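You operate a simulated robot arm through the tools that you are given. There is no shell and no other tool. Be economical: measure what you need, move in short steps, check, and stop when the job is done.

You run a simulated robot arm. Do the job below in one go: nothing can be reset, and whatever is moved stays where it is left.

Task
Close the right marking drawer. Shut the grey rig drawer. Push the waste drawer shut. Shut the desk cupboard door. Take the green-taped packet and put it on the notebook. Open the right bench door. Any order will do. Set down upright: green-taped packet.

The check looks at the end state, three seconds after you hand in, the way a careful person would. Anything else that was tipped, shoved, dropped, spilled or broken makes it a failure.

Robot
A 7-joint arm with a vacuum gripper on a trunk, on a base that drives. Base frame: it is fixed to the floor where the robot stands at the start and does not move with it; the origin is under the middle of the robot, x ahead of it, y to its left, z up. Lengths are in cm, angles in rad, forces in N, time in s.
With the tool pointing down near the work surface it reaches from about 10 to 64 cm from the robot's upright axis, wherever it stands. Its first joint turns from -2.007 to 2.007 rad. Places, roughly: desk cupboard door [60, -370, 40]; green-taped packet (16x8x10 cm) [20, -330, 80]; grey rig drawer [160, -90, 60]; notebook [0, -350, 75]; right bench door [110, 470, 40]; right marking drawer [60, 0, 60]; waste drawer [260, -210, 50]. Payload 2.55 kg.
Tool frame: the origin (TCP) lies in the middle of the cups' lips, and z points out of the cups. The gripper has 1 cup of 4.4 cm across, covering 4.4 by 4.4 cm (tool x, y); the bellows give 2 cm. With the vacuum on, a cup seals on a smooth face that it is pressed against (1 to 4 N); it does not hold porous or soft things. The pull reaches 55 N.
Orientation is that of the tool frame in the base frame, as a unit quaternion [w, x, y, z]. With the cups facing straight down, the tool's x points along the base's -x, its y along +y and its z along -z.

Tools
- The arm moves only by the tool play_rows. Its argument "motion" is text: rows parted by semicolons, each of 7 numbers parted by spaces: the shift along the base's x, y, z in cm, then the turn, a rotation vector about the base's x, y, z in degrees, then the vacuum: 1 switches it on, 0 off. In form: tx ty tz wx wy wz suction; .... A call has 1 to 20 rows; each row shifts and turns the commanded pose from where the row before left it. Rows are played at 5 a second. More than 5 cm and 0.15 rad between two rows, or a gripper value outside its range, and nothing of the call is played. Where a pose cannot be reached the arm comes as near as it can. A force on the tool above 40 N (or 10 N above the force at the start of the call, whichever is more), or a blocked arm, ends the call early, and 0.2 s more pass. The pull builds up within a second once a cup has sealed. Time passes only in rows, and 0.2 s behind the last, so rows that do not move give it time. It gives the time, the measured TCP pose, the force on the tool (base axes) and the pull of the vacuum at its end, in the units of the frame above (readings bear some noise), with the torque about the TCP (base axes, N m) and any sound that the robot's microphone picked up.
- Cameras (640 x 400 px; columns grow to the right, rows downward): "scene" is now at [0.06, 14.2, 164.31]; the picture's right is [-0.49, -0.87, 0.00], its down [-0.72, 0.41, -0.56] and it looks along [0.48, -0.27, -0.83] (base axes); focal length 271 px, centre (320, 200). "wrist" rides on the gripper at [8.1, 0.6, -17.3] in the tool frame; the picture's right is [-0.08, 1.00, 0.00], its down [-0.89, -0.07, -0.45] and it looks along [-0.44, -0.04, 0.90] (tool axes); focal length 256 px, centre (320, 200). There is no depth. A picture from a camera that has moved, and an enlarged one, comes with that camera's place and axes in the base frame and with its lens.
- snapshot(camera): a new picture of that camera. It takes no simulated time.
- lift_body(by): slides the trunk up (or, below 0, down) by that many cm; the arm and the scene camera ride with it, the base frame stays. It gives what a move gives, with no picture.
- base_move(legs): drives the robot by 1 to 6 legs, each [ahead, left, turn to the left] in cm, cm and rad, along the robot's own axes; the way and the turn of a leg run together, so that a leg with both is an arc; at most 150 cm and 3.142 rad a leg. The arm and the cameras ride along, it lands a little off, and it stops where it bumps. It gives what a move gives.
- head_to(pan, tilt): turns the head with the scene camera to pan (to the left, within 2.705 rad either way) and tilt (down, from -0.506 to 1.204), counted from straight ahead of the robot. It gives what a move gives.
- inspect(camera, box): a new picture of the part [left, top, right, bottom] of that camera's present view, enlarged. It takes no simulated time.
- close_job(): hands the job in; it is judged then, once.

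Go step by step. Nothing tells you exact positions but the pictures and the camera data: compare them with the known pose of the tool, close in by small moves and look again before you grip or let go. The budget is 165 turns and 120 pictures, counting those below and the enlarged ones. Unless the task says otherwise, let go and move clear before handing in, and close with one line.

The tools are called after "Request:" as a command line: name --argument value ..., lists and objects as JSON in quotes. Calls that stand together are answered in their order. play_rows: Moves the arm, as the interface text tells. Its arguments: {"type":"object","properties":{"motion":{"type":"string"}},"required":["motion"]} The other tools are called the same way: lift_body (by) slides the trunk up or down; base_move (legs) drives the base; head_to (pan, tilt) turns the head that bears the scene camera; snapshot (camera) takes a picture; inspect (camera, box) takes an enlarged picture of a part of a camera's view; close_job () hands the job in.

At the start:

```text
time: 0.0
tool_pos: [45.96, -9.74, 85.98]
ee_rot: [-0.001, 0.0, 1.0, 0.001]
ft_force: [0.0, 0.1, 0.6]
torque: [0.0, -0.02, 0.01]
pull: 0.0
trunk travel left (down, up): [-75.0, 24.0]
robot x, y, heading: [0.25, -0.21, 0.001]
head pan, tilt: [-0.513, 0.983]
```

scene: 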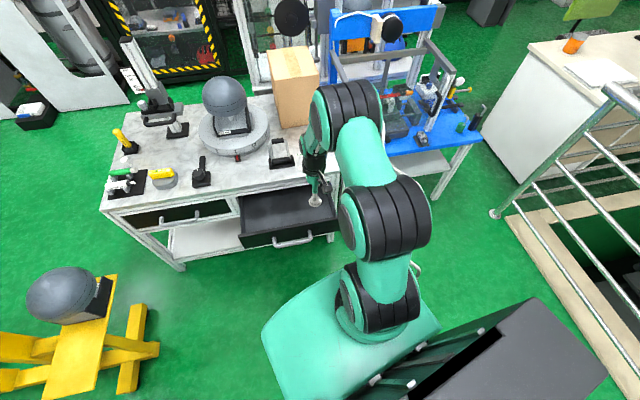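
wrist: 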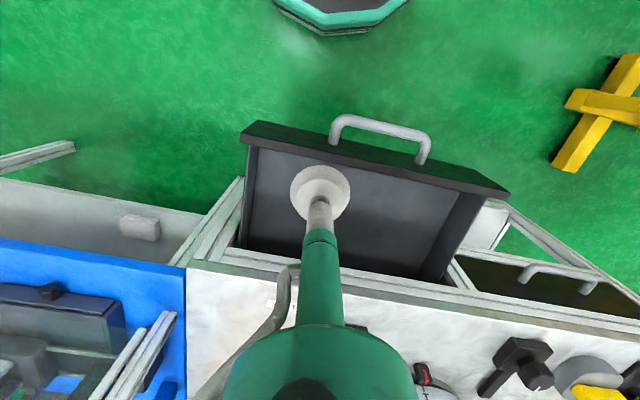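

The right marking drawer is open right in front of me: its front runs from about (43,-19) to (55,17), so the bench is turned about -0.32 rad. Before driving I look around for obstacles.

Request:
head_to --pan -1.5 --tilt 0.6

Request:
snapshot --camera "scene"

Request:
head_to --pan -2.6 --tilt 0.6

Request:
snapshot --camera "scene"

Request:
head_to --pan 2.0 --tilt 0.6

Request:
snapshot --camera "scene"

Request:
head_to --pan 0.7 --tilt 0.5

Request:
snapshot --camera "scene"

Request:
head_to --pan -0.5 --tilt 0.4

Request:
snapshot --camera "scene"

```text
time: 1.3
tool_pos: [46.04, -9.8, 86.13]
ee_rot: [0.0, 0.0, 1.0, 0.0]
ft_force: [0.4, -0.2, -0.7]
torque: [0.0, -0.01, -0.02]
pull: 0.0
trunk travel left (down, up): [-75.0, 24.0]
robot x, y, heading: [0.02, 0.23, -0.0]
head pan, tilt: [-1.499, 0.6]
```

```text
117 pictures are left
camera scene: at [-5.46, 8.86, 167.39], right [-1.0, -0.07, 0.0], down [-0.04, 0.56, -0.82], along [0.06, -0.82, -0.57], focal length 271 px, centre (320, 200)
```

scene: 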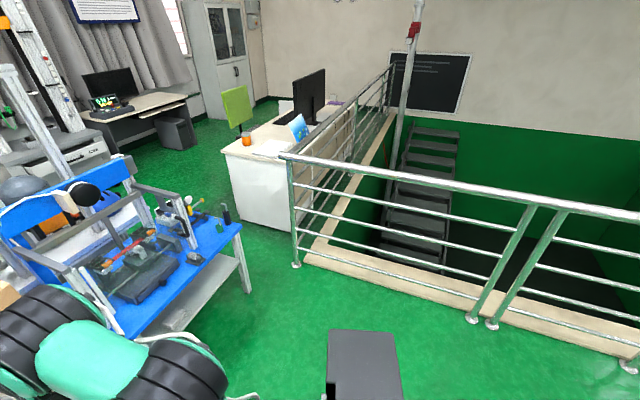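

```text
time: 2.6
tool_pos: [45.84, -9.77, 86.08]
ee_rot: [0.0, 0.0, 1.0, 0.0]
ft_force: [-0.1, -0.6, 0.2]
torque: [0.0, -0.03, -0.01]
pull: 0.1
trunk travel left (down, up): [-75.0, 24.0]
robot x, y, heading: [0.42, 0.04, -0.001]
head pan, tilt: [-2.601, 0.6]
```

```text
116 pictures are left
camera scene: at [-13.67, 13.11, 167.39], right [-0.52, 0.86, 0.0], down [0.48, 0.29, -0.83], along [-0.71, -0.43, -0.56], focal length 271 px, centre (320, 200)
```

scene: 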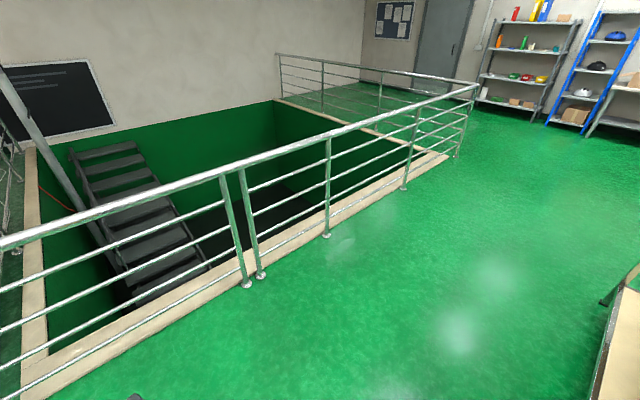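

```text
time: 6.3
tool_pos: [46.08, -9.69, 86.12]
ee_rot: [0.0, 0.0, 1.0, 0.001]
ft_force: [0.2, 0.1, 0.9]
torque: [0.0, -0.01, 0.01]
pull: 0.1
trunk travel left (down, up): [-75.0, 24.0]
robot x, y, heading: [0.04, -0.04, 0.003]
head pan, tilt: [2.0, 0.6]
```

```text
115 pictures are left
camera scene: at [-9.78, 25.71, 167.39], right [0.91, 0.42, 0.0], down [0.23, -0.51, -0.83], along [-0.34, 0.75, -0.56], focal length 271 px, centre (320, 200)
```

scene: 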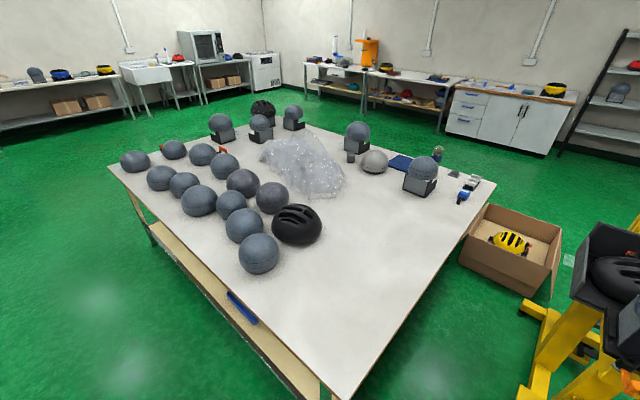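

```text
time: 7.7
tool_pos: [46.01, -9.64, 86.08]
ee_rot: [0.001, 0.0, 1.0, 0.0]
ft_force: [-0.2, 0.6, -0.8]
torque: [0.03, 0.03, -0.04]
pull: 0.1
trunk travel left (down, up): [-75.0, 24.0]
robot x, y, heading: [-0.13, -0.18, -0.003]
head pan, tilt: [0.7, 0.499]
```

```text
114 pictures are left
camera scene: at [0.85, 23.54, 168.3], right [0.64, -0.76, 0.0], down [-0.37, -0.31, -0.88], along [0.67, 0.57, -0.48], focal length 271 px, centre (320, 200)
```

scene: 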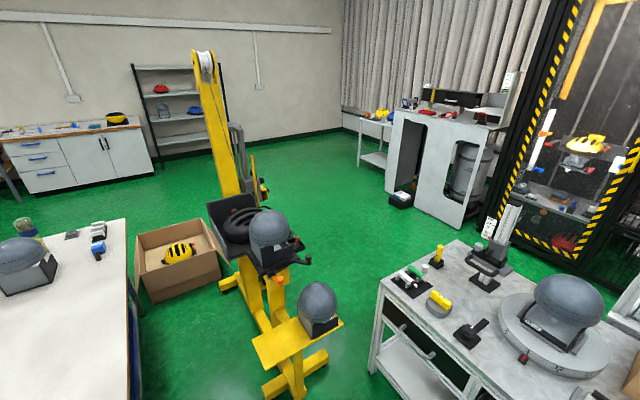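

```text
time: 9.1
tool_pos: [46.02, -9.72, 86.02]
ee_rot: [0.001, 0.0, 1.0, 0.0]
ft_force: [-0.1, -0.4, -0.1]
torque: [0.0, -0.02, 0.0]
pull: 0.1
trunk travel left (down, up): [-75.0, 24.0]
robot x, y, heading: [-0.09, 0.23, -0.004]
head pan, tilt: [-0.499, 0.4]
```

```text
113 pictures are left
camera scene: at [2.04, 13.24, 169.21], right [-0.48, -0.88, 0.0], down [-0.34, 0.19, -0.92], along [0.81, -0.44, -0.39], focal length 271 px, centre (320, 200)
```

scene: 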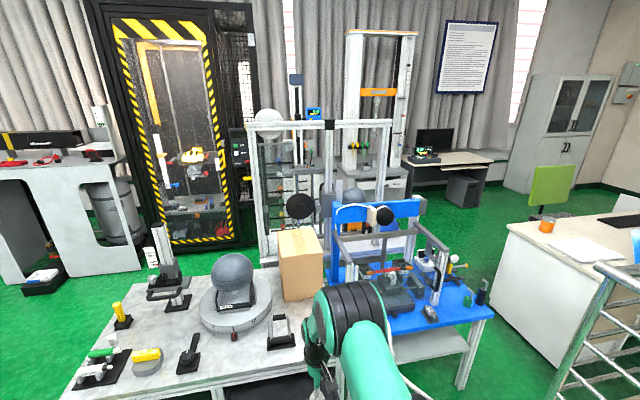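

The right bench door (white cabinet) is far to the left, and the stair railing is to the right. I back off and turn to square up with the marking bench.

Request:
base_move --legs '[[-15, 8, 0], [0, 0, -0.318]]'

Request:
play_rows --motion "0 0 0 2.6 -8 0 0;0 0 0 2.6 -8 0 0;0 0 0 2.6 -8 0 0;0 0 0 2.6 -8 0 0;0 0 0 2.6 -8 0 0"

Request:
snapshot --camera "wrist"

```text
time: 11.6
tool_pos: [25.97, -15.53, 86.03]
ee_rot: [0.0, 0.157, 0.988, 0.0]
ft_force: [0.0, 0.2, -0.2]
torque: [-0.01, 0.01, -0.03]
pull: 0.1
trunk travel left (down, up): [-75.0, 24.0]
robot x, y, heading: [-14.84, 8.01, -0.311]
head pan, tilt: [-0.499, 0.4]
```

```text
time: 12.8
tool_pos: [25.75, -15.56, 86.04]
ee_rot: [0.321, 0.146, 0.921, 0.164]
ft_force: [0.2, 0.2, 0.5]
torque: [-0.01, 0.0, 0.0]
pull: 0.0
trunk travel left (down, up): [-75.0, 24.0]
robot x, y, heading: [-15.06, 8.39, -0.312]
head pan, tilt: [-0.499, 0.4]
```

```text
112 pictures are left
camera wrist: at [8.84, -15.48, 94.7], right [0.22, 0.87, 0.44], down [0.37, -0.49, 0.79], along [0.9, -0.01, -0.43], focal length 256 px, centre (320, 200)
```

wrist: 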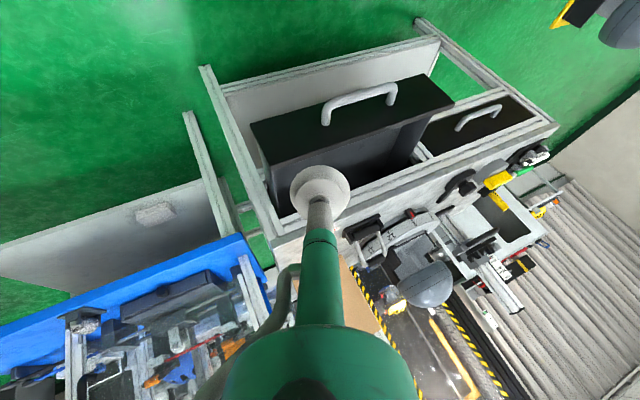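

I got one sign of the tilt axis wrong; I undo that turn and tilt the tool correctly to face the drawer.

Request:
play_rows --motion "0 0 0 -2.6 8 0 0;0 0 0 -2.6 8 0 0;0 0 0 -2.6 8 0 0;0 0 0 -2.6 8 0 0;0 0 0 -2.6 8 0 0;0 0 0 -2.5 -7.79 0 0;0 0 0 -2.5 -7.79 0 0;0 0 0 -2.5 -7.79 0 0;0 0 0 -2.5 -7.79 0 0;0 0 0 -2.5 -7.79 0 0;0 0 0 -2.5 -7.79 0 0;0 0 0 -2.5 -7.79 0 0;0 0 0 -2.5 -7.79 0 0;0 0 0 -2.5 -7.79 0 0;0 0 0 -2.5 -7.79 0 0;0 0 0 -2.5 -7.79 0 0"

Request:
snapshot --camera "wrist"

Request:
head_to --pan 0.0 --tilt 1.0

Request:
snapshot --camera "scene"

```text
time: 16.2
tool_pos: [27.29, -16.73, 88.07]
ee_rot: [0.503, 0.129, 0.853, -0.055]
ft_force: [0.7, 0.1, -1.8]
torque: [0.01, 0.01, -0.01]
pull: 0.0
out of reach, approached as far as the arm can: row 9, 13, 14, 15, 16
trunk travel left (down, up): [-75.0, 24.0]
robot x, y, heading: [-14.61, 8.12, -0.316]
head pan, tilt: [-0.499, 0.4]
```

```text
111 pictures are left
camera wrist: at [9.26, -10.86, 89.39], right [0.31, 0.94, 0.1], down [0.02, -0.11, 0.99], along [0.95, -0.31, -0.05], focal length 256 px, centre (320, 200)
```

wrist: 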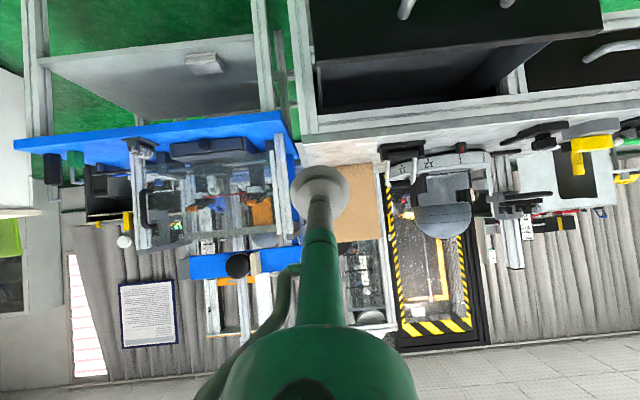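

```text
time: 17.2
tool_pos: [27.42, -16.66, 87.96]
ee_rot: [0.502, 0.13, 0.853, -0.056]
ft_force: [0.2, -0.5, -0.2]
torque: [0.01, -0.02, 0.0]
pull: 0.2
trunk travel left (down, up): [-75.0, 24.0]
robot x, y, heading: [-14.92, 8.05, -0.311]
head pan, tilt: [0.0, 1.0]
```

```text
110 pictures are left
camera scene: at [-8.56, 24.51, 164.2], right [-0.31, -0.95, 0.0], down [-0.8, 0.26, -0.54], along [0.51, -0.17, -0.84], focal length 271 px, centre (320, 200)
```

scene: 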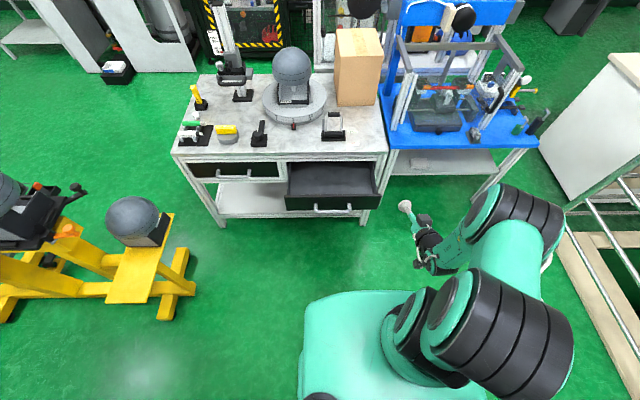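

The robot is squared up with the bench. I lower the trunk so the tool is at drawer-front height, slide it left towards the drawer's middle and check.

Request:
lift_body --by -22

Request:
play_rows --motion "1.2 3.8 0 0 0 0 0;1.2 3.8 0 0 0 0 0;1.2 3.8 0 0 0 0 0;0 0 0 0 0 0 0"

Request:
snapshot --camera "wrist"

Request:
snapshot --camera "scene"

```text
time: 19.5
tool_pos: [27.24, -16.81, 65.96]
ee_rot: [0.503, 0.13, 0.853, -0.055]
ft_force: [-0.5, 0.8, -0.5]
torque: [-0.01, -0.01, 0.02]
pull: 0.0
trunk travel left (down, up): [-53.0, 46.0]
robot x, y, heading: [-14.65, 7.91, -0.317]
head pan, tilt: [0.0, 1.0]
```

```text
time: 20.5
tool_pos: [31.93, -8.89, 68.6]
ee_rot: [0.501, 0.135, 0.854, -0.04]
ft_force: [0.5, 0.8, -0.5]
torque: [-0.03, -0.04, -0.02]
pull: 0.2
out of reach, approached as far as the arm can: row 1, 2, 3
trunk travel left (down, up): [-53.0, 46.0]
robot x, y, heading: [-14.56, 8.0, -0.32]
head pan, tilt: [0.0, 1.0]
```

```text
109 pictures are left
camera wrist: at [13.8, -3.24, 70.24], right [0.31, 0.94, 0.13], down [0.02, -0.15, 0.99], along [0.95, -0.3, -0.06], focal length 256 px, centre (320, 200)
```

wrist: 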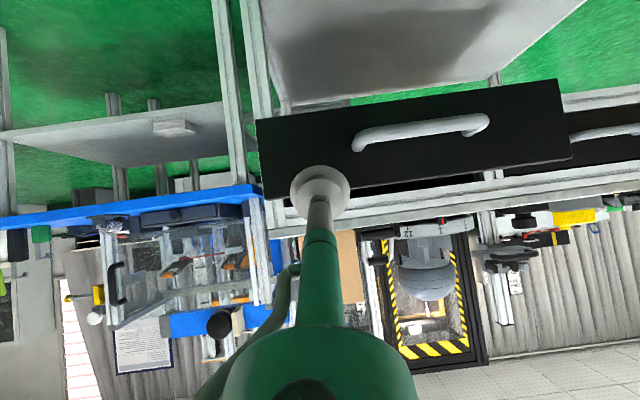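

```text
108 pictures are left
camera scene: at [-8.56, 24.53, 142.19], right [-0.31, -0.95, 0.0], down [-0.8, 0.26, -0.54], along [0.51, -0.17, -0.84], focal length 271 px, centre (320, 200)
```

scene: 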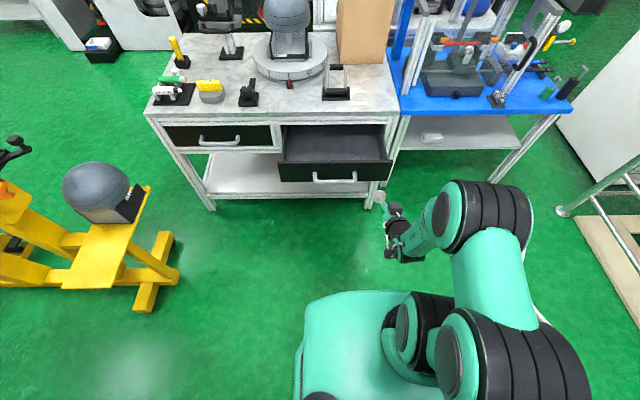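

The tool is still folded too close and near the drawer's top edge. I back off 15 cm, extend the arm and level it.

Request:
base_move --legs '[[-15, 0, 0]]'

Request:
play_rows --motion "3.8 -1.25 -1 0 0 0 0;3.8 -1.25 -1 0 0 0 0;3.8 -1.25 -1 0 0 0 0;1.5 4.0 -1 0 0 0 0;1.5 4.0 -1 0 0 0 0;0 0 0 -2.4 -7.1 0 0;0 0 0 -2.4 -7.1 0 0;0 0 0 -2.4 -7.1 0 0;0 0 0 -2.4 -7.1 0 0;0 0 0 0 0 0 0"

Request:
snapshot --camera "wrist"

```text
time: 21.9
tool_pos: [18.22, -4.62, 68.63]
ee_rot: [0.503, 0.136, 0.853, -0.042]
ft_force: [-0.9, -0.2, -0.1]
torque: [0.0, 0.06, 0.03]
pull: 0.0
trunk travel left (down, up): [-53.0, 46.0]
robot x, y, heading: [-28.64, 12.65, -0.317]
head pan, tilt: [0.0, 1.0]
```

```text
time: 24.1
tool_pos: [37.28, -13.6, 65.71]
ee_rot: [0.679, 0.105, 0.723, -0.072]
ft_force: [-0.5, 0.4, 0.3]
torque: [-0.03, 0.0, -0.01]
pull: 0.1
out of reach, approached as far as the arm can: row 4, 5, 6, 7, 8, 9
trunk travel left (down, up): [-53.0, 46.0]
robot x, y, heading: [-28.32, 12.55, -0.32]
head pan, tilt: [0.0, 1.0]
```

```text
107 pictures are left
camera wrist: at [20.25, -8.32, 58.89], right [0.25, 0.96, 0.12], down [-0.4, -0.01, 0.92], along [0.88, -0.28, 0.38], focal length 256 px, centre (320, 200)
```

wrist: 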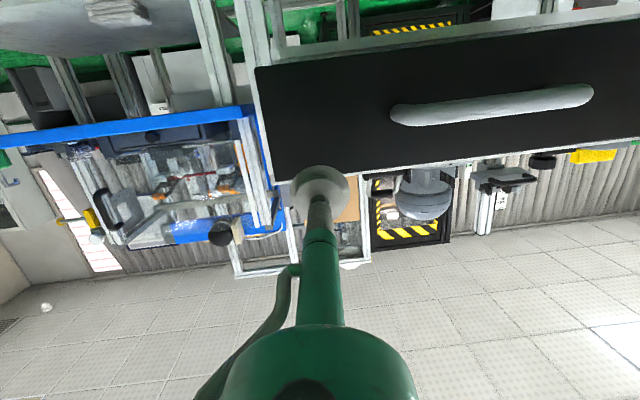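

The tool is level now, about 8 cm in front of the drawer face, right of the handle. I lower a bit, sidestep 2.5 cm and drive ahead to push.

Request:
lift_body --by -5

Request:
base_move --legs '[[0, 2.5, 0], [7, 0, 0]]'

Request:
snapshot --camera "wrist"

Request:
snapshot --camera "scene"

```text
time: 25.0
tool_pos: [37.29, -13.72, 60.82]
ee_rot: [0.679, 0.105, 0.723, -0.072]
ft_force: [-0.3, -0.6, -1.2]
torque: [-0.05, -0.01, 0.02]
pull: 0.0
trunk travel left (down, up): [-48.0, 51.0]
robot x, y, heading: [-28.75, 12.73, -0.318]
head pan, tilt: [0.0, 1.0]
```

```text
time: 26.4
tool_pos: [44.6, -13.48, 60.73]
ee_rot: [0.678, 0.105, 0.724, -0.072]
ft_force: [0.6, -1.4, 0.5]
torque: [-0.02, -0.04, 0.0]
pull: 0.1
trunk travel left (down, up): [-48.0, 51.0]
robot x, y, heading: [-21.0, 12.65, -0.316]
head pan, tilt: [0.0, 1.0]
```

```text
106 pictures are left
camera wrist: at [27.68, -8.09, 53.86], right [0.25, 0.96, 0.12], down [-0.4, -0.01, 0.92], along [0.88, -0.28, 0.38], focal length 256 px, centre (320, 200)
```

wrist: 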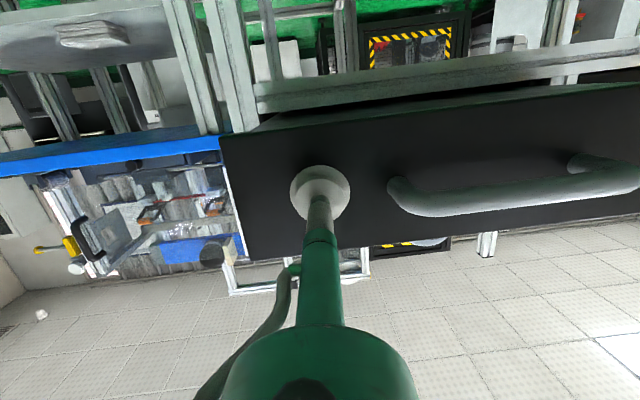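

```text
105 pictures are left
camera scene: at [-14.79, 29.18, 137.19], right [-0.31, -0.95, 0.0], down [-0.8, 0.26, -0.54], along [0.51, -0.17, -0.84], focal length 271 px, centre (320, 200)
```

scene: 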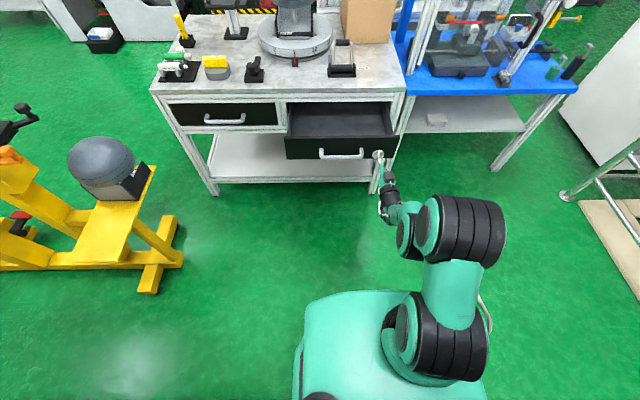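

Nearly touching the face beside the handle. I drive ahead in steps to push it.

Request:
base_move --legs '[[8, 0, 0]]'

Request:
snapshot --camera "scene"

```text
time: 27.5
tool_pos: [52.1, -15.93, 60.69]
ee_rot: [0.678, 0.105, 0.724, -0.073]
ft_force: [-0.2, -0.6, 0.5]
torque: [0.0, -0.01, 0.01]
pull: 0.1
trunk travel left (down, up): [-48.0, 51.0]
robot x, y, heading: [-13.68, 10.09, -0.322]
head pan, tilt: [0.0, 1.0]
```

```text
104 pictures are left
camera scene: at [-7.27, 26.7, 137.19], right [-0.31, -0.95, 0.0], down [-0.8, 0.26, -0.54], along [0.51, -0.17, -0.84], focal length 271 px, centre (320, 200)
```

scene: 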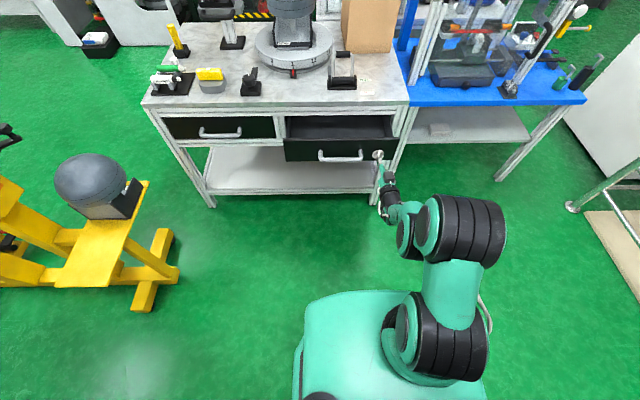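

The drawer is moving in smoothly. I continue.

Request:
base_move --legs '[[6, 0, 0]]'

Request:
snapshot --camera "scene"

```text
time: 28.4
tool_pos: [57.76, -18.01, 60.64]
ee_rot: [0.678, 0.105, 0.724, -0.072]
ft_force: [-1.3, 0.0, -0.7]
torque: [0.0, -0.01, 0.02]
pull: 0.1
trunk travel left (down, up): [-48.0, 51.0]
robot x, y, heading: [-7.69, 8.24, -0.32]
head pan, tilt: [0.0, 1.0]
```

```text
103 pictures are left
camera scene: at [-1.58, 24.82, 137.19], right [-0.31, -0.95, 0.0], down [-0.8, 0.26, -0.54], along [0.51, -0.17, -0.84], focal length 271 px, centre (320, 200)
```

scene: 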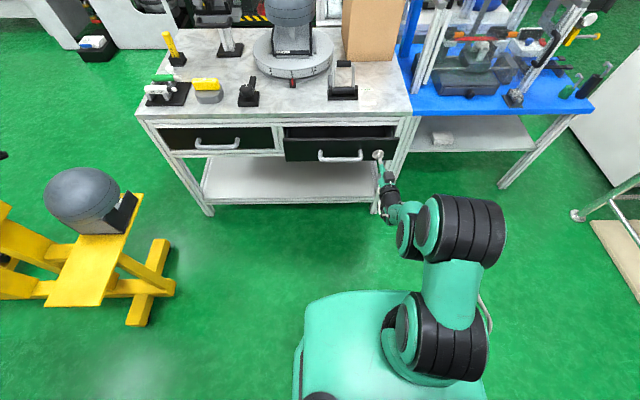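

Still some centimetres open. Another 4 cm, then check.

Request:
base_move --legs '[[4, 0, 0]]'

Request:
inspect --camera "scene" --box '[130, 80, 430, 240]'

```text
time: 29.3
tool_pos: [61.56, -19.05, 60.73]
ee_rot: [0.679, 0.105, 0.723, -0.072]
ft_force: [1.1, 0.5, 0.7]
torque: [0.0, -0.01, 0.01]
pull: 0.0
trunk travel left (down, up): [-48.0, 51.0]
robot x, y, heading: [-3.8, 7.34, -0.317]
head pan, tilt: [0.0, 1.0]
```

```text
2.13 times, centred on (280, 160) of scene
camera zoom: at [2.12, 23.6, 137.19], right [-0.31, -0.95, 0.0], down [-0.8, 0.26, -0.54], along [0.51, -0.17, -0.84], focal length 577 px, centre (405, 285)
```

zoom: 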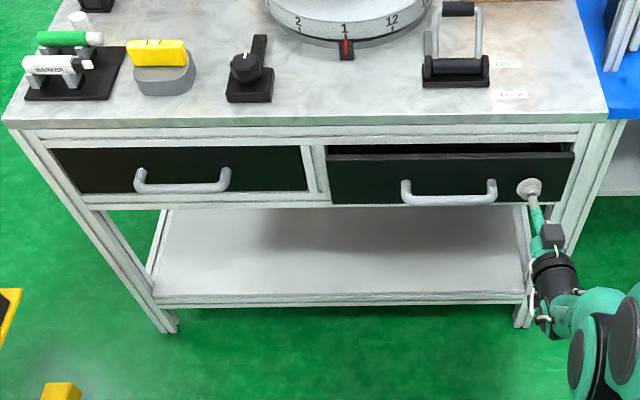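

A few centimetres left; I use the arm for force-limited pushing.

Request:
play_rows --motion "0.95 -0.31 0 0 0 0 0;0.95 -0.31 0 0 0 0 0;0.95 -0.31 0 0 0 0 0;0.95 -0.31 0 0 0 0 0;0.95 -0.31 0 0 0 0 0"

Request:
inspect --camera "scene" --box '[130, 80, 430, 240]'

```text
time: 30.5
tool_pos: [66.29, -20.75, 60.6]
ee_rot: [0.678, 0.104, 0.724, -0.072]
ft_force: [-2.8, 1.3, -0.4]
torque: [-0.05, -0.01, -0.04]
pull: 0.0
trunk travel left (down, up): [-48.0, 51.0]
robot x, y, heading: [-4.38, 7.14, -0.318]
head pan, tilt: [0.0, 1.0]
```

```text
2.13 times, centred on (280, 160) of scene
camera zoom: at [2.04, 23.63, 137.19], right [-0.31, -0.95, 0.0], down [-0.8, 0.26, -0.54], along [0.51, -0.17, -0.84], focal length 577 px, centre (405, 285)
```

zoom: 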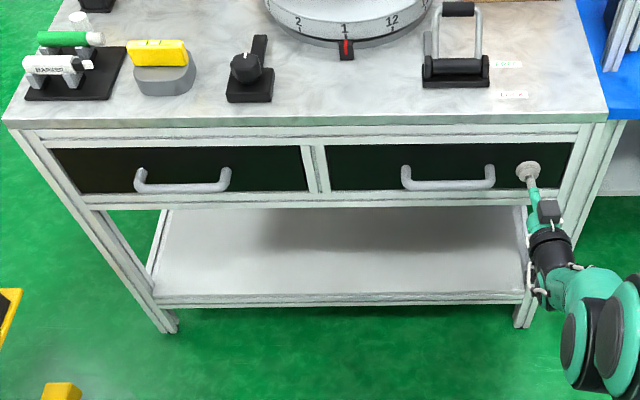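

It looks flush now. One more small push to make sure, then back away.

Request:
play_rows --motion "0.6 -0.2 0 0 0 0 0;0.6 -0.2 0 0 0 0 0;0.6 -0.2 0 0 0 0 0;0 0 0 0 0 0 0"

Request:
play_rows --motion "-2.8 0.93 0 0 0 0 0;-2.8 0.93 0 0 0 0 0;-2.8 0.93 0 0 0 0 0"

Request:
inspect --camera "scene" --box '[130, 80, 430, 240]'

Request:
head_to --pan -0.6 --tilt 0.45

Request:
snapshot --camera "scene"

```text
time: 31.4
tool_pos: [67.26, -21.1, 60.06]
ee_rot: [0.675, 0.107, 0.727, -0.072]
ft_force: [-14.4, 4.3, 3.4]
torque: [0.05, 0.04, -0.03]
pull: 0.1
trunk travel left (down, up): [-48.0, 51.0]
robot x, y, heading: [-4.32, 7.16, -0.316]
head pan, tilt: [0.0, 1.0]
stopped in row 4: the force on the tool passed its limit (the readings are from after the stop); the commanded pose is now the measured one
```

```text
time: 32.2
tool_pos: [60.86, -19.13, 60.19]
ee_rot: [0.675, 0.105, 0.727, -0.071]
ft_force: [0.3, 0.1, -0.2]
torque: [0.01, 0.0, -0.01]
pull: 0.1
out of reach, approached as far as the arm can: row 3
trunk travel left (down, up): [-48.0, 51.0]
robot x, y, heading: [-4.64, 7.24, -0.321]
head pan, tilt: [0.0, 1.0]
```

```text
2.13 times, centred on (280, 160) of scene
camera zoom: at [2.04, 23.62, 137.19], right [-0.31, -0.95, 0.0], down [-0.8, 0.26, -0.54], along [0.51, -0.17, -0.84], focal length 577 px, centre (405, 285)
```

zoom: 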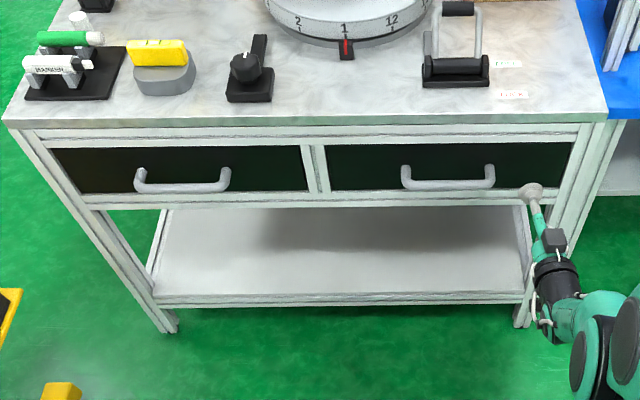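

```text
time: 33.2
tool_pos: [60.69, -19.14, 60.23]
ee_rot: [0.674, 0.106, 0.727, -0.073]
ft_force: [0.5, 0.0, 1.2]
torque: [-0.02, -0.01, -0.01]
pull: 0.0
trunk travel left (down, up): [-48.0, 51.0]
robot x, y, heading: [-4.4, 6.85, -0.318]
head pan, tilt: [-0.6, 0.45]
```

```text
99 pictures are left
camera scene: at [0.95, 18.52, 141.74], right [-0.79, -0.61, 0.0], down [-0.26, 0.35, -0.9], along [0.55, -0.72, -0.44], focal length 271 px, centre (320, 200)
```

scene: 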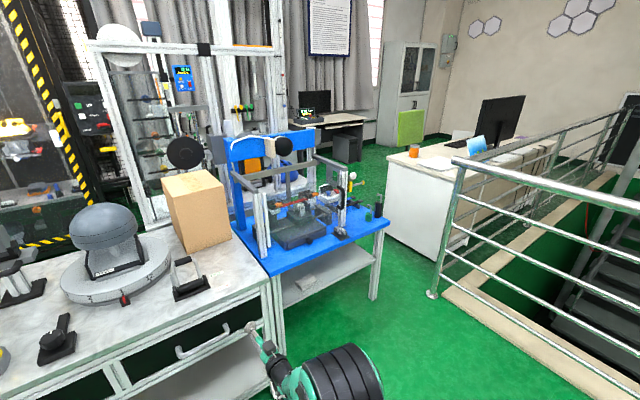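

The marking drawer is closed. Next comes the route to the other side of the blue table; I look at the gap between it and the railing and at my own footprint.

Request:
head_to --pan -0.9 --tilt 0.75

Request:
snapshot --camera "scene"

Request:
head_to --pan -1.2 --tilt 1.2

Request:
snapshot --camera "scene"

Request:
head_to --pan 0.9 --tilt 0.75

Request:
snapshot --camera "scene"

```text
time: 34.0
tool_pos: [60.9, -19.14, 60.29]
ee_rot: [0.674, 0.107, 0.727, -0.073]
ft_force: [0.3, 0.4, -1.5]
torque: [-0.02, -0.02, 0.0]
pull: 0.0
trunk travel left (down, up): [-48.0, 51.0]
robot x, y, heading: [-4.41, 6.79, -0.319]
head pan, tilt: [-0.901, 0.75]
```

```text
98 pictures are left
camera scene: at [-1.76, 18.04, 139.11], right [-0.94, -0.34, 0.0], down [-0.24, 0.64, -0.73], along [0.25, -0.69, -0.68], focal length 271 px, centre (320, 200)
```

scene: 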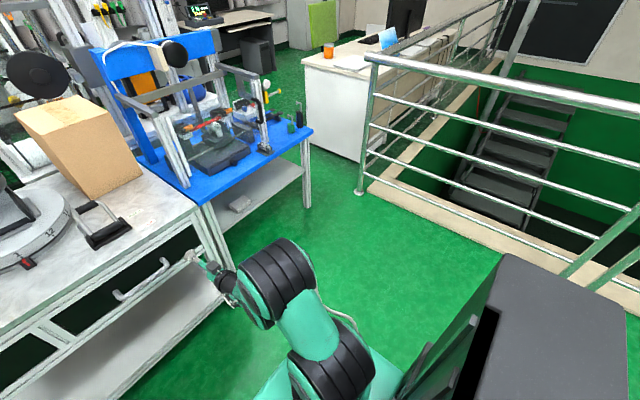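

```text
time: 34.9
tool_pos: [60.77, -19.12, 60.32]
ee_rot: [0.674, 0.105, 0.728, -0.071]
ft_force: [-0.2, 0.5, 0.4]
torque: [-0.03, -0.01, 0.0]
pull: 0.0
trunk travel left (down, up): [-48.0, 51.0]
robot x, y, heading: [-3.91, 7.5, -0.322]
head pan, tilt: [-1.201, 1.201]
```

```text
97 pictures are left
camera scene: at [-4.33, 20.23, 135.94], right [-1.0, -0.05, 0.0], down [-0.05, 0.93, -0.36], along [0.02, -0.36, -0.93], focal length 271 px, centre (320, 200)
```

scene: 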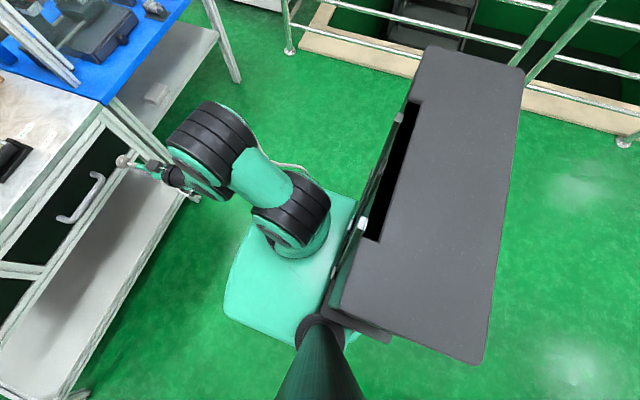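

```text
time: 36.9
tool_pos: [60.78, -19.09, 60.32]
ee_rot: [0.674, 0.105, 0.727, -0.071]
ft_force: [0.7, -0.9, 0.2]
torque: [0.0, 0.04, -0.01]
pull: 0.1
trunk travel left (down, up): [-48.0, 51.0]
robot x, y, heading: [-4.59, 7.38, -0.317]
head pan, tilt: [0.901, 0.75]
```

```text
96 pictures are left
camera scene: at [2.3, 30.38, 139.1], right [0.55, -0.84, 0.0], down [-0.57, -0.37, -0.73], along [0.61, 0.4, -0.68], focal length 271 px, centre (320, 200)
```

scene: 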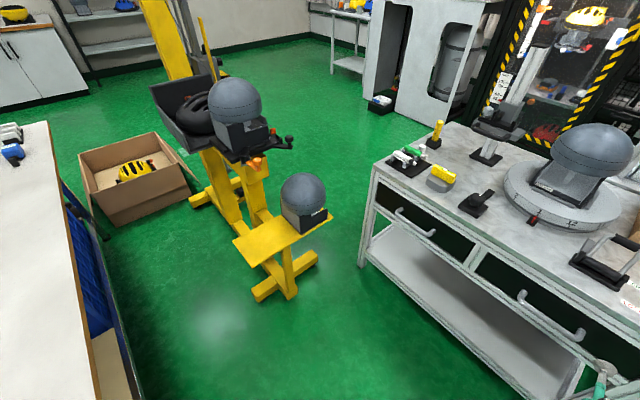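

The gap between the blue table's leg (~(58,-114)) and the railing post (~(25,-142)) looks like about 40 cm, so I must measure it and my base better.

Request:
head_to --pan 0.0 --tilt 1.204

Request:
snapshot --camera "scene"

Request:
head_to --pan -1.1 --tilt 0.75

Request:
inspect --camera "scene" --box '[140, 60, 380, 210]'

```text
time: 38.1
tool_pos: [60.81, -18.98, 60.25]
ee_rot: [0.674, 0.106, 0.728, -0.072]
ft_force: [-0.1, 0.2, -0.4]
torque: [0.0, -0.01, 0.01]
pull: 0.1
trunk travel left (down, up): [-48.0, 51.0]
robot x, y, heading: [-4.49, 7.49, -0.318]
head pan, tilt: [0.0, 1.201]
```

```text
95 pictures are left
camera scene: at [0.69, 24.08, 135.93], right [-0.31, -0.95, 0.0], down [-0.89, 0.29, -0.36], along [0.34, -0.11, -0.93], focal length 271 px, centre (320, 200)
```

scene: 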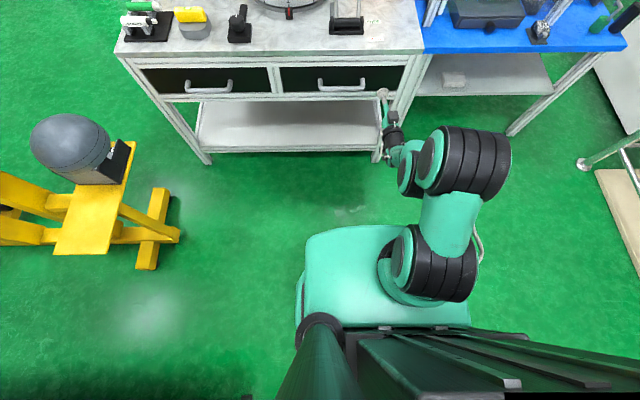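

```text
time: 39.4
tool_pos: [60.71, -19.1, 60.21]
ee_rot: [0.674, 0.105, 0.727, -0.071]
ft_force: [0.4, 0.8, 0.5]
torque: [0.0, -0.01, -0.04]
pull: 0.0
trunk travel left (down, up): [-48.0, 51.0]
robot x, y, heading: [-4.67, 7.33, -0.319]
head pan, tilt: [-1.1, 0.75]
```

```text
2.67 times, centred on (260, 135) of scene
camera zoom: at [-3.36, 17.64, 139.1], right [-0.99, -0.15, 0.0], down [-0.1, 0.67, -0.73], along [0.11, -0.72, -0.68], focal length 722 px, centre (480, 373)
```

zoom: 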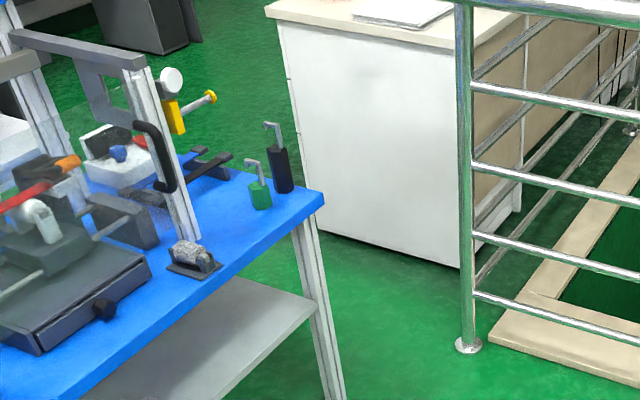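

The gap looks too narrow for me (~39 cm), while the long way round the big table is open; everything is aligned to a frame turned by -0.318. I back up past the table's end, turn left and go to its far side, toward the right bench door first.

Request:
base_move --legs '[[-150, -18, 0], [-150, -18, 0], [0, 0, 1.571]]'

Request:
head_to --pan 0.0 --tilt 0.5

Request:
snapshot --camera "scene"

```text
refused: leg 1 is longer than a leg can be; nothing moved
```

```text
time: 40.7
tool_pos: [60.87, -19.16, 60.25]
ee_rot: [0.674, 0.106, 0.727, -0.072]
ft_force: [-0.6, -0.5, 0.0]
torque: [0.02, 0.03, -0.01]
pull: 0.1
trunk travel left (down, up): [-48.0, 51.0]
robot x, y, heading: [-4.11, 7.21, -0.322]
head pan, tilt: [0.0, 0.499]
```

```text
93 pictures are left
camera scene: at [4.02, 22.97, 141.3], right [-0.31, -0.95, 0.0], down [-0.45, 0.15, -0.88], along [0.83, -0.28, -0.48], focal length 271 px, centre (320, 200)
```

scene: 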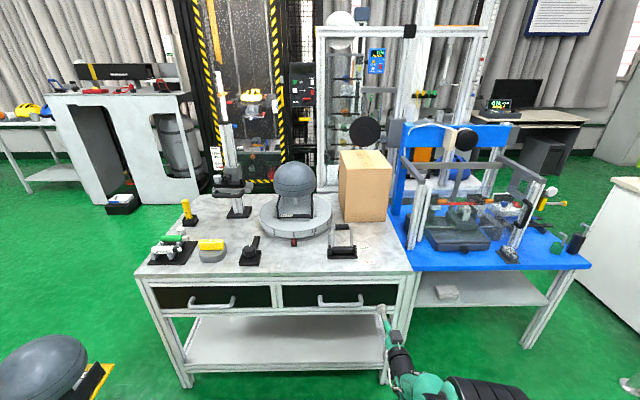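

Leg length includes the diagonal; I use shorter legs.

Request:
base_move --legs '[[-140, -18, 0], [-140, -18, 0], [-20, 0, 0], [0, 0, 1.571]]'

Request:
snapshot --camera "scene"

```text
time: 59.4
tool_pos: [-277.79, 126.35, 60.35]
ee_rot: [0.521, -0.449, 0.582, 0.434]
ft_force: [-0.7, 0.0, 0.3]
torque: [-0.01, 0.02, 0.0]
pull: 0.1
trunk travel left (down, up): [-48.0, 51.0]
robot x, y, heading: [-301.92, 60.52, 1.289]
head pan, tilt: [0.0, 0.499]
```

```text
92 pictures are left
camera scene: at [-318.0, 68.32, 141.3], right [0.96, -0.28, 0.0], down [-0.14, -0.46, -0.88], along [0.25, 0.84, -0.48], focal length 271 px, centre (320, 200)
```

scene: 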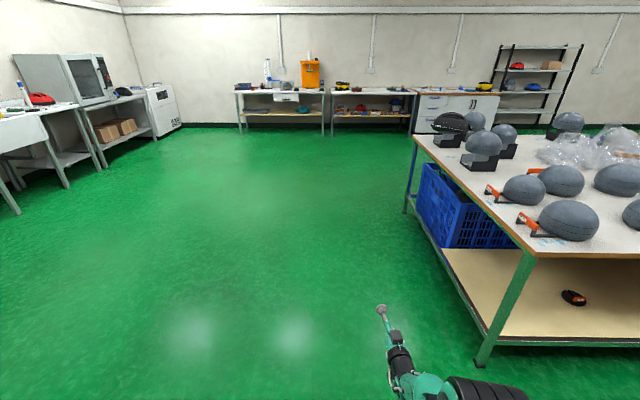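

Clear floor ahead along the table's end. I go ahead past it, then sidestep right toward the white cabinet at the back wall.

Request:
base_move --legs '[[150, 0, -0.036], [150, 0, 0], [20, 0, 0], [0, -130, 0], [0, -120, 0]]'

Request:
snapshot --camera "scene"

```text
time: 86.8
tool_pos: [50.7, 371.35, 60.25]
ee_rot: [0.509, -0.464, 0.57, 0.448]
ft_force: [-0.2, -0.1, 0.0]
torque: [0.0, -0.01, -0.01]
pull: 0.0
trunk travel left (down, up): [-48.0, 51.0]
robot x, y, heading: [30.0, 304.43, 1.335]
head pan, tilt: [0.0, 0.499]
```

```text
91 pictures are left
camera scene: at [13.57, 311.31, 141.3], right [0.97, -0.23, 0.0], down [-0.11, -0.47, -0.88], along [0.2, 0.85, -0.48], focal length 271 px, centre (320, 200)
```

scene: 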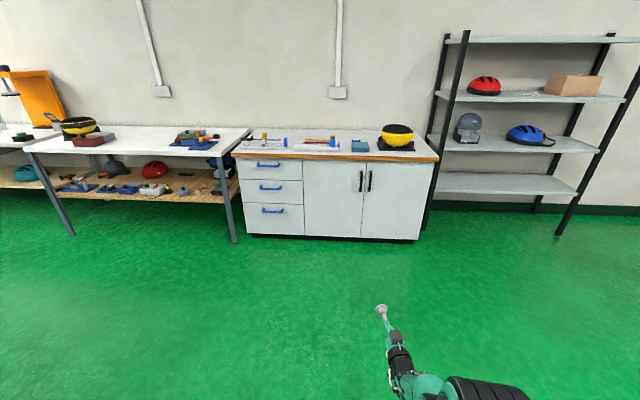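

The white cabinet is ahead: its right door (hinge right, handle at its left edge) spans about (90,483) to (135,469), with the handle at z≈49–63. I line up, approach to ~18 cm and lower the tool to about z=42.

Request:
base_move --legs '[[0, 0, -0.07], [100, -4.2, 0]]'

Request:
lift_body --by -19

Request:
snapshot --camera "scene"

Request:
snapshot --camera "wrist"

```text
time: 92.5
tool_pos: [89.03, 464.7, 60.2]
ee_rot: [0.523, -0.445, 0.585, 0.431]
ft_force: [1.0, -0.7, 0.2]
torque: [-0.02, 0.01, 0.04]
pull: 0.0
trunk travel left (down, up): [-48.0, 51.0]
robot x, y, heading: [64.22, 399.31, 1.274]
head pan, tilt: [0.0, 0.499]
```

```text
time: 94.5
tool_pos: [89.07, 464.83, 41.26]
ee_rot: [0.523, -0.446, 0.584, 0.431]
ft_force: [-0.4, -0.1, 0.7]
torque: [0.01, 0.04, 0.01]
pull: 0.0
trunk travel left (down, up): [-29.0, 70.0]
robot x, y, heading: [64.16, 398.93, 1.268]
head pan, tilt: [0.0, 0.499]
```

```text
90 pictures are left
camera scene: at [48.02, 407.31, 122.3], right [0.96, -0.29, 0.0], down [-0.14, -0.46, -0.88], along [0.26, 0.84, -0.48], focal length 271 px, centre (320, 200)
```

scene: 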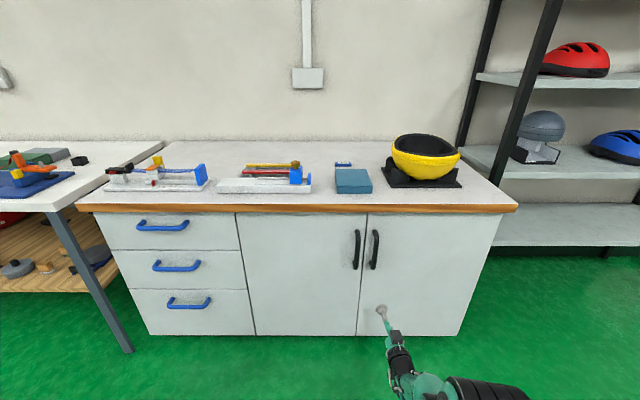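

```text
89 pictures are left
camera wrist: at [84.06, 447.63, 34.61], right [-0.96, 0.24, 0.12], down [0.02, -0.39, 0.92], along [0.26, 0.89, 0.37], focal length 256 px, centre (320, 200)
```

wrist: 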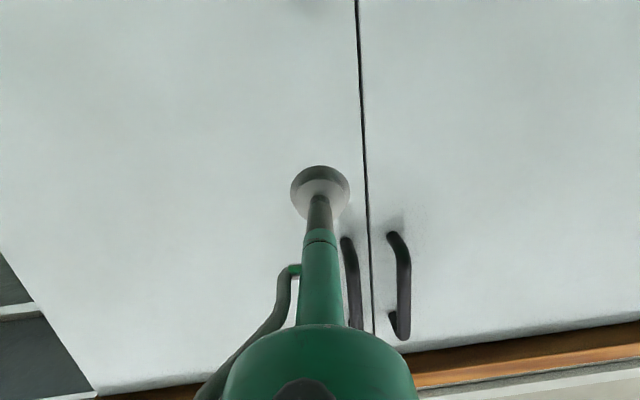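

The tool faces the right door, about 17 cm off, 5 cm right of the seam and below the handle. I straighten the tool, drive 13 cm, then press on slowly with vacuum.

Request:
play_rows --motion "0 0 0 4.4 -1.36 -4 0;0 0 0 0 0 0 0"

Request:
base_move --legs '[[13, 0, 0]]'

Request:
play_rows --motion "0.21 0.67 0 0 0 0 1;0.21 0.67 0 0 0 0 1;0.21 0.67 0 0 0 0 1;0.21 0.67 0 0 0 0 1;0 0 0 0 0 0 1"

Request:
snapshot --camera "wrist"

```text
time: 95.2
tool_pos: [89.08, 464.73, 41.15]
ee_rot: [0.523, -0.445, 0.585, 0.431]
ft_force: [0.1, -0.9, 0.2]
torque: [0.02, 0.04, 0.0]
pull: 0.1
out of reach, approached as far as the arm can: row 1
trunk travel left (down, up): [-29.0, 70.0]
robot x, y, heading: [64.09, 398.93, 1.273]
head pan, tilt: [0.0, 0.499]
```

```text
time: 96.4
tool_pos: [93.02, 476.83, 41.17]
ee_rot: [0.523, -0.444, 0.587, 0.429]
ft_force: [-1.4, -2.7, -0.4]
torque: [0.02, -0.01, 0.02]
pull: 0.1
trunk travel left (down, up): [-29.0, 70.0]
robot x, y, heading: [68.16, 411.7, 1.267]
head pan, tilt: [0.0, 0.499]
```

```text
time: 96.9
tool_pos: [93.22, 477.21, 41.12]
ee_rot: [0.524, -0.444, 0.584, 0.432]
ft_force: [-6.4, -15.3, 12.4]
torque: [-0.22, -0.02, -0.19]
pull: 54.6
trunk travel left (down, up): [-29.0, 70.0]
robot x, y, heading: [67.97, 410.9, 1.268]
head pan, tilt: [0.0, 0.499]
stopped in row 2: the force on the tool passed its limit (the readings are from after the stop); the commanded pose is now the measured one
```

```text
88 pictures are left
camera wrist: at [88.14, 460.14, 34.48], right [-0.96, 0.24, 0.12], down [0.02, -0.39, 0.92], along [0.27, 0.89, 0.37], focal length 256 px, centre (320, 200)
```

wrist: 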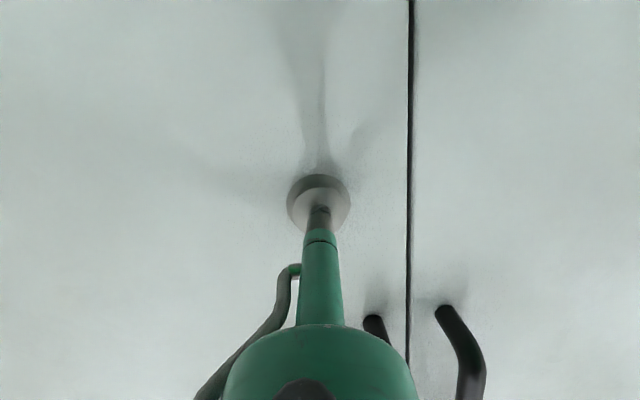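

Sealed on the door with full pull. Now I swing the base in a small arc around the hinge (≈(133,465)) to pull it open, checking the seal.

Request:
base_move --legs '[[-2.3, -3.54, 0.05], [-2.3, -3.54, 0.05], [-2.3, -3.54, 0.05]]'

Request:
snapshot --camera "wrist"

```text
time: 98.8
tool_pos: [91.58, 471.38, 41.24]
ee_rot: [0.49, -0.487, 0.55, 0.469]
ft_force: [-8.7, 2.0, 17.1]
torque: [-0.34, 0.07, -0.42]
pull: 54.6
trunk travel left (down, up): [-29.0, 70.0]
robot x, y, heading: [76.54, 402.16, 1.424]
head pan, tilt: [0.0, 0.499]
```

```text
87 pictures are left
camera wrist: at [89.24, 453.74, 34.47], right [-0.99, 0.09, 0.12], down [0.07, -0.38, 0.92], along [0.13, 0.92, 0.37], focal length 256 px, centre (320, 200)
```

wrist: 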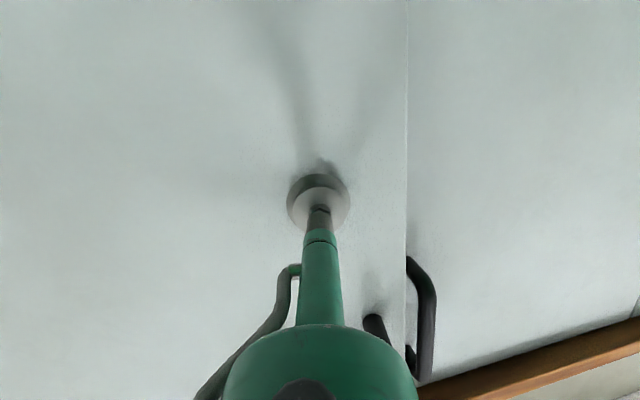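

The door follows. I continue the arc.

Request:
base_move --legs '[[-3.7, -5.5, 0.08], [-3.7, -5.5, 0.08], [-3.7, -5.5, 0.08], [-3.7, -5.5, 0.08]]'

Request:
snapshot --camera "scene"

```text
time: 101.6
tool_pos: [91.0, 458.18, 41.07]
ee_rot: [-0.408, 0.569, -0.465, -0.542]
ft_force: [18.5, 2.8, 6.6]
torque: [0.01, -0.06, 0.23]
pull: 54.8
trunk travel left (down, up): [-29.0, 70.0]
robot x, y, heading: [98.89, 387.5, 1.745]
head pan, tilt: [0.0, 0.499]
```

```text
86 pictures are left
camera scene: at [80.77, 387.72, 122.32], right [0.99, 0.17, 0.0], down [0.08, -0.47, -0.88], along [-0.15, 0.87, -0.48], focal length 271 px, centre (320, 200)
```

scene: 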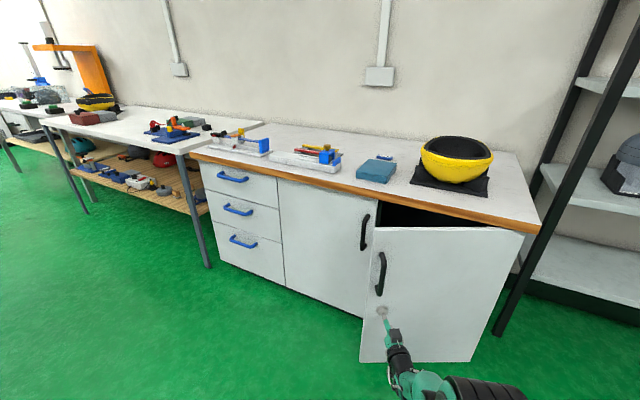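

About 27° open, seal still good. I continue the arc with a slightly corrected radius.

Request:
base_move --legs '[[-4.25, -6.6, 0.09], [-4.25, -6.6, 0.09], [-4.25, -6.4, 0.09]]'

```text
time: 103.9
tool_pos: [94.59, 447.32, 41.04]
ee_rot: [-0.33, 0.628, -0.382, -0.592]
ft_force: [-13.2, -6.2, 2.2]
torque: [0.1, -0.03, -0.12]
pull: 54.8
trunk travel left (down, up): [-29.0, 70.0]
robot x, y, heading: [120.78, 381.72, 2.016]
head pan, tilt: [0.0, 0.499]
```

43° open. Continuing.

Request:
base_move --legs '[[-4.25, -6.1, 0.09], [-4.25, -6.25, 0.09], [-4.25, -6.25, 0.09]]'

Request:
snapshot --camera "scene"

```text
time: 106.2
tool_pos: [100.3, 437.7, 40.97]
ee_rot: [-0.246, 0.673, -0.294, -0.632]
ft_force: [13.7, 13.4, 1.5]
torque: [0.09, 0.03, 0.54]
pull: 54.9
trunk travel left (down, up): [-29.0, 70.0]
robot x, y, heading: [143.49, 381.57, 2.294]
head pan, tilt: [0.0, 0.499]
```

```text
85 pictures are left
camera scene: at [128.27, 372.19, 122.32], right [0.75, 0.66, 0.0], down [0.32, -0.36, -0.88], along [-0.58, 0.66, -0.48], focal length 271 px, centre (320, 200)
```

scene: 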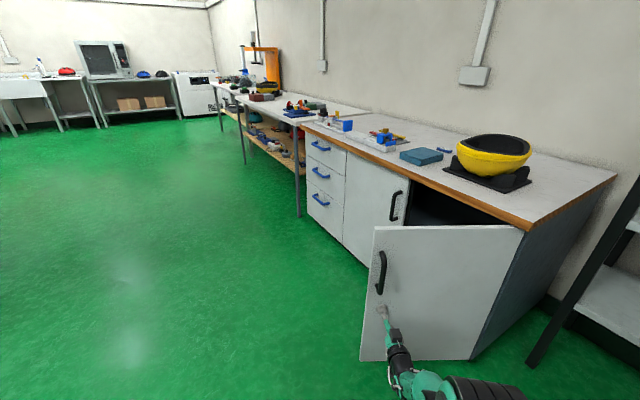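

59° open. Four more small arc legs to get near 80°.

Request:
base_move --legs '[[-4.25, -6.7, 0.09], [-4.25, -6.4, 0.09], [-4.25, -6.3, 0.09], [-4.25, -6.3, 0.09]]'

Request:
snapshot --camera "scene"

```text
time: 109.2
tool_pos: [112.54, 428.52, 41.04]
ee_rot: [-0.13, 0.714, -0.17, -0.666]
ft_force: [2.4, 6.0, -1.0]
torque: [0.36, -0.08, 0.39]
pull: 55.0
trunk travel left (down, up): [-29.0, 70.0]
robot x, y, heading: [173.05, 391.05, 2.655]
head pan, tilt: [0.0, 0.499]
```

```text
84 pictures are left
camera scene: at [161.7, 377.08, 122.3], right [0.47, 0.88, 0.0], down [0.42, -0.22, -0.88], along [-0.78, 0.41, -0.48], focal length 271 px, centre (320, 200)
```

scene: 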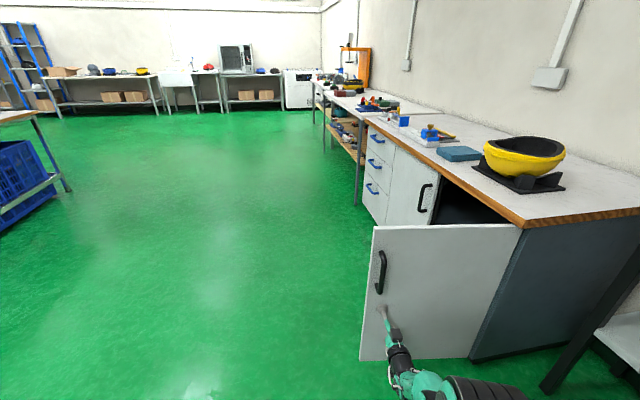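

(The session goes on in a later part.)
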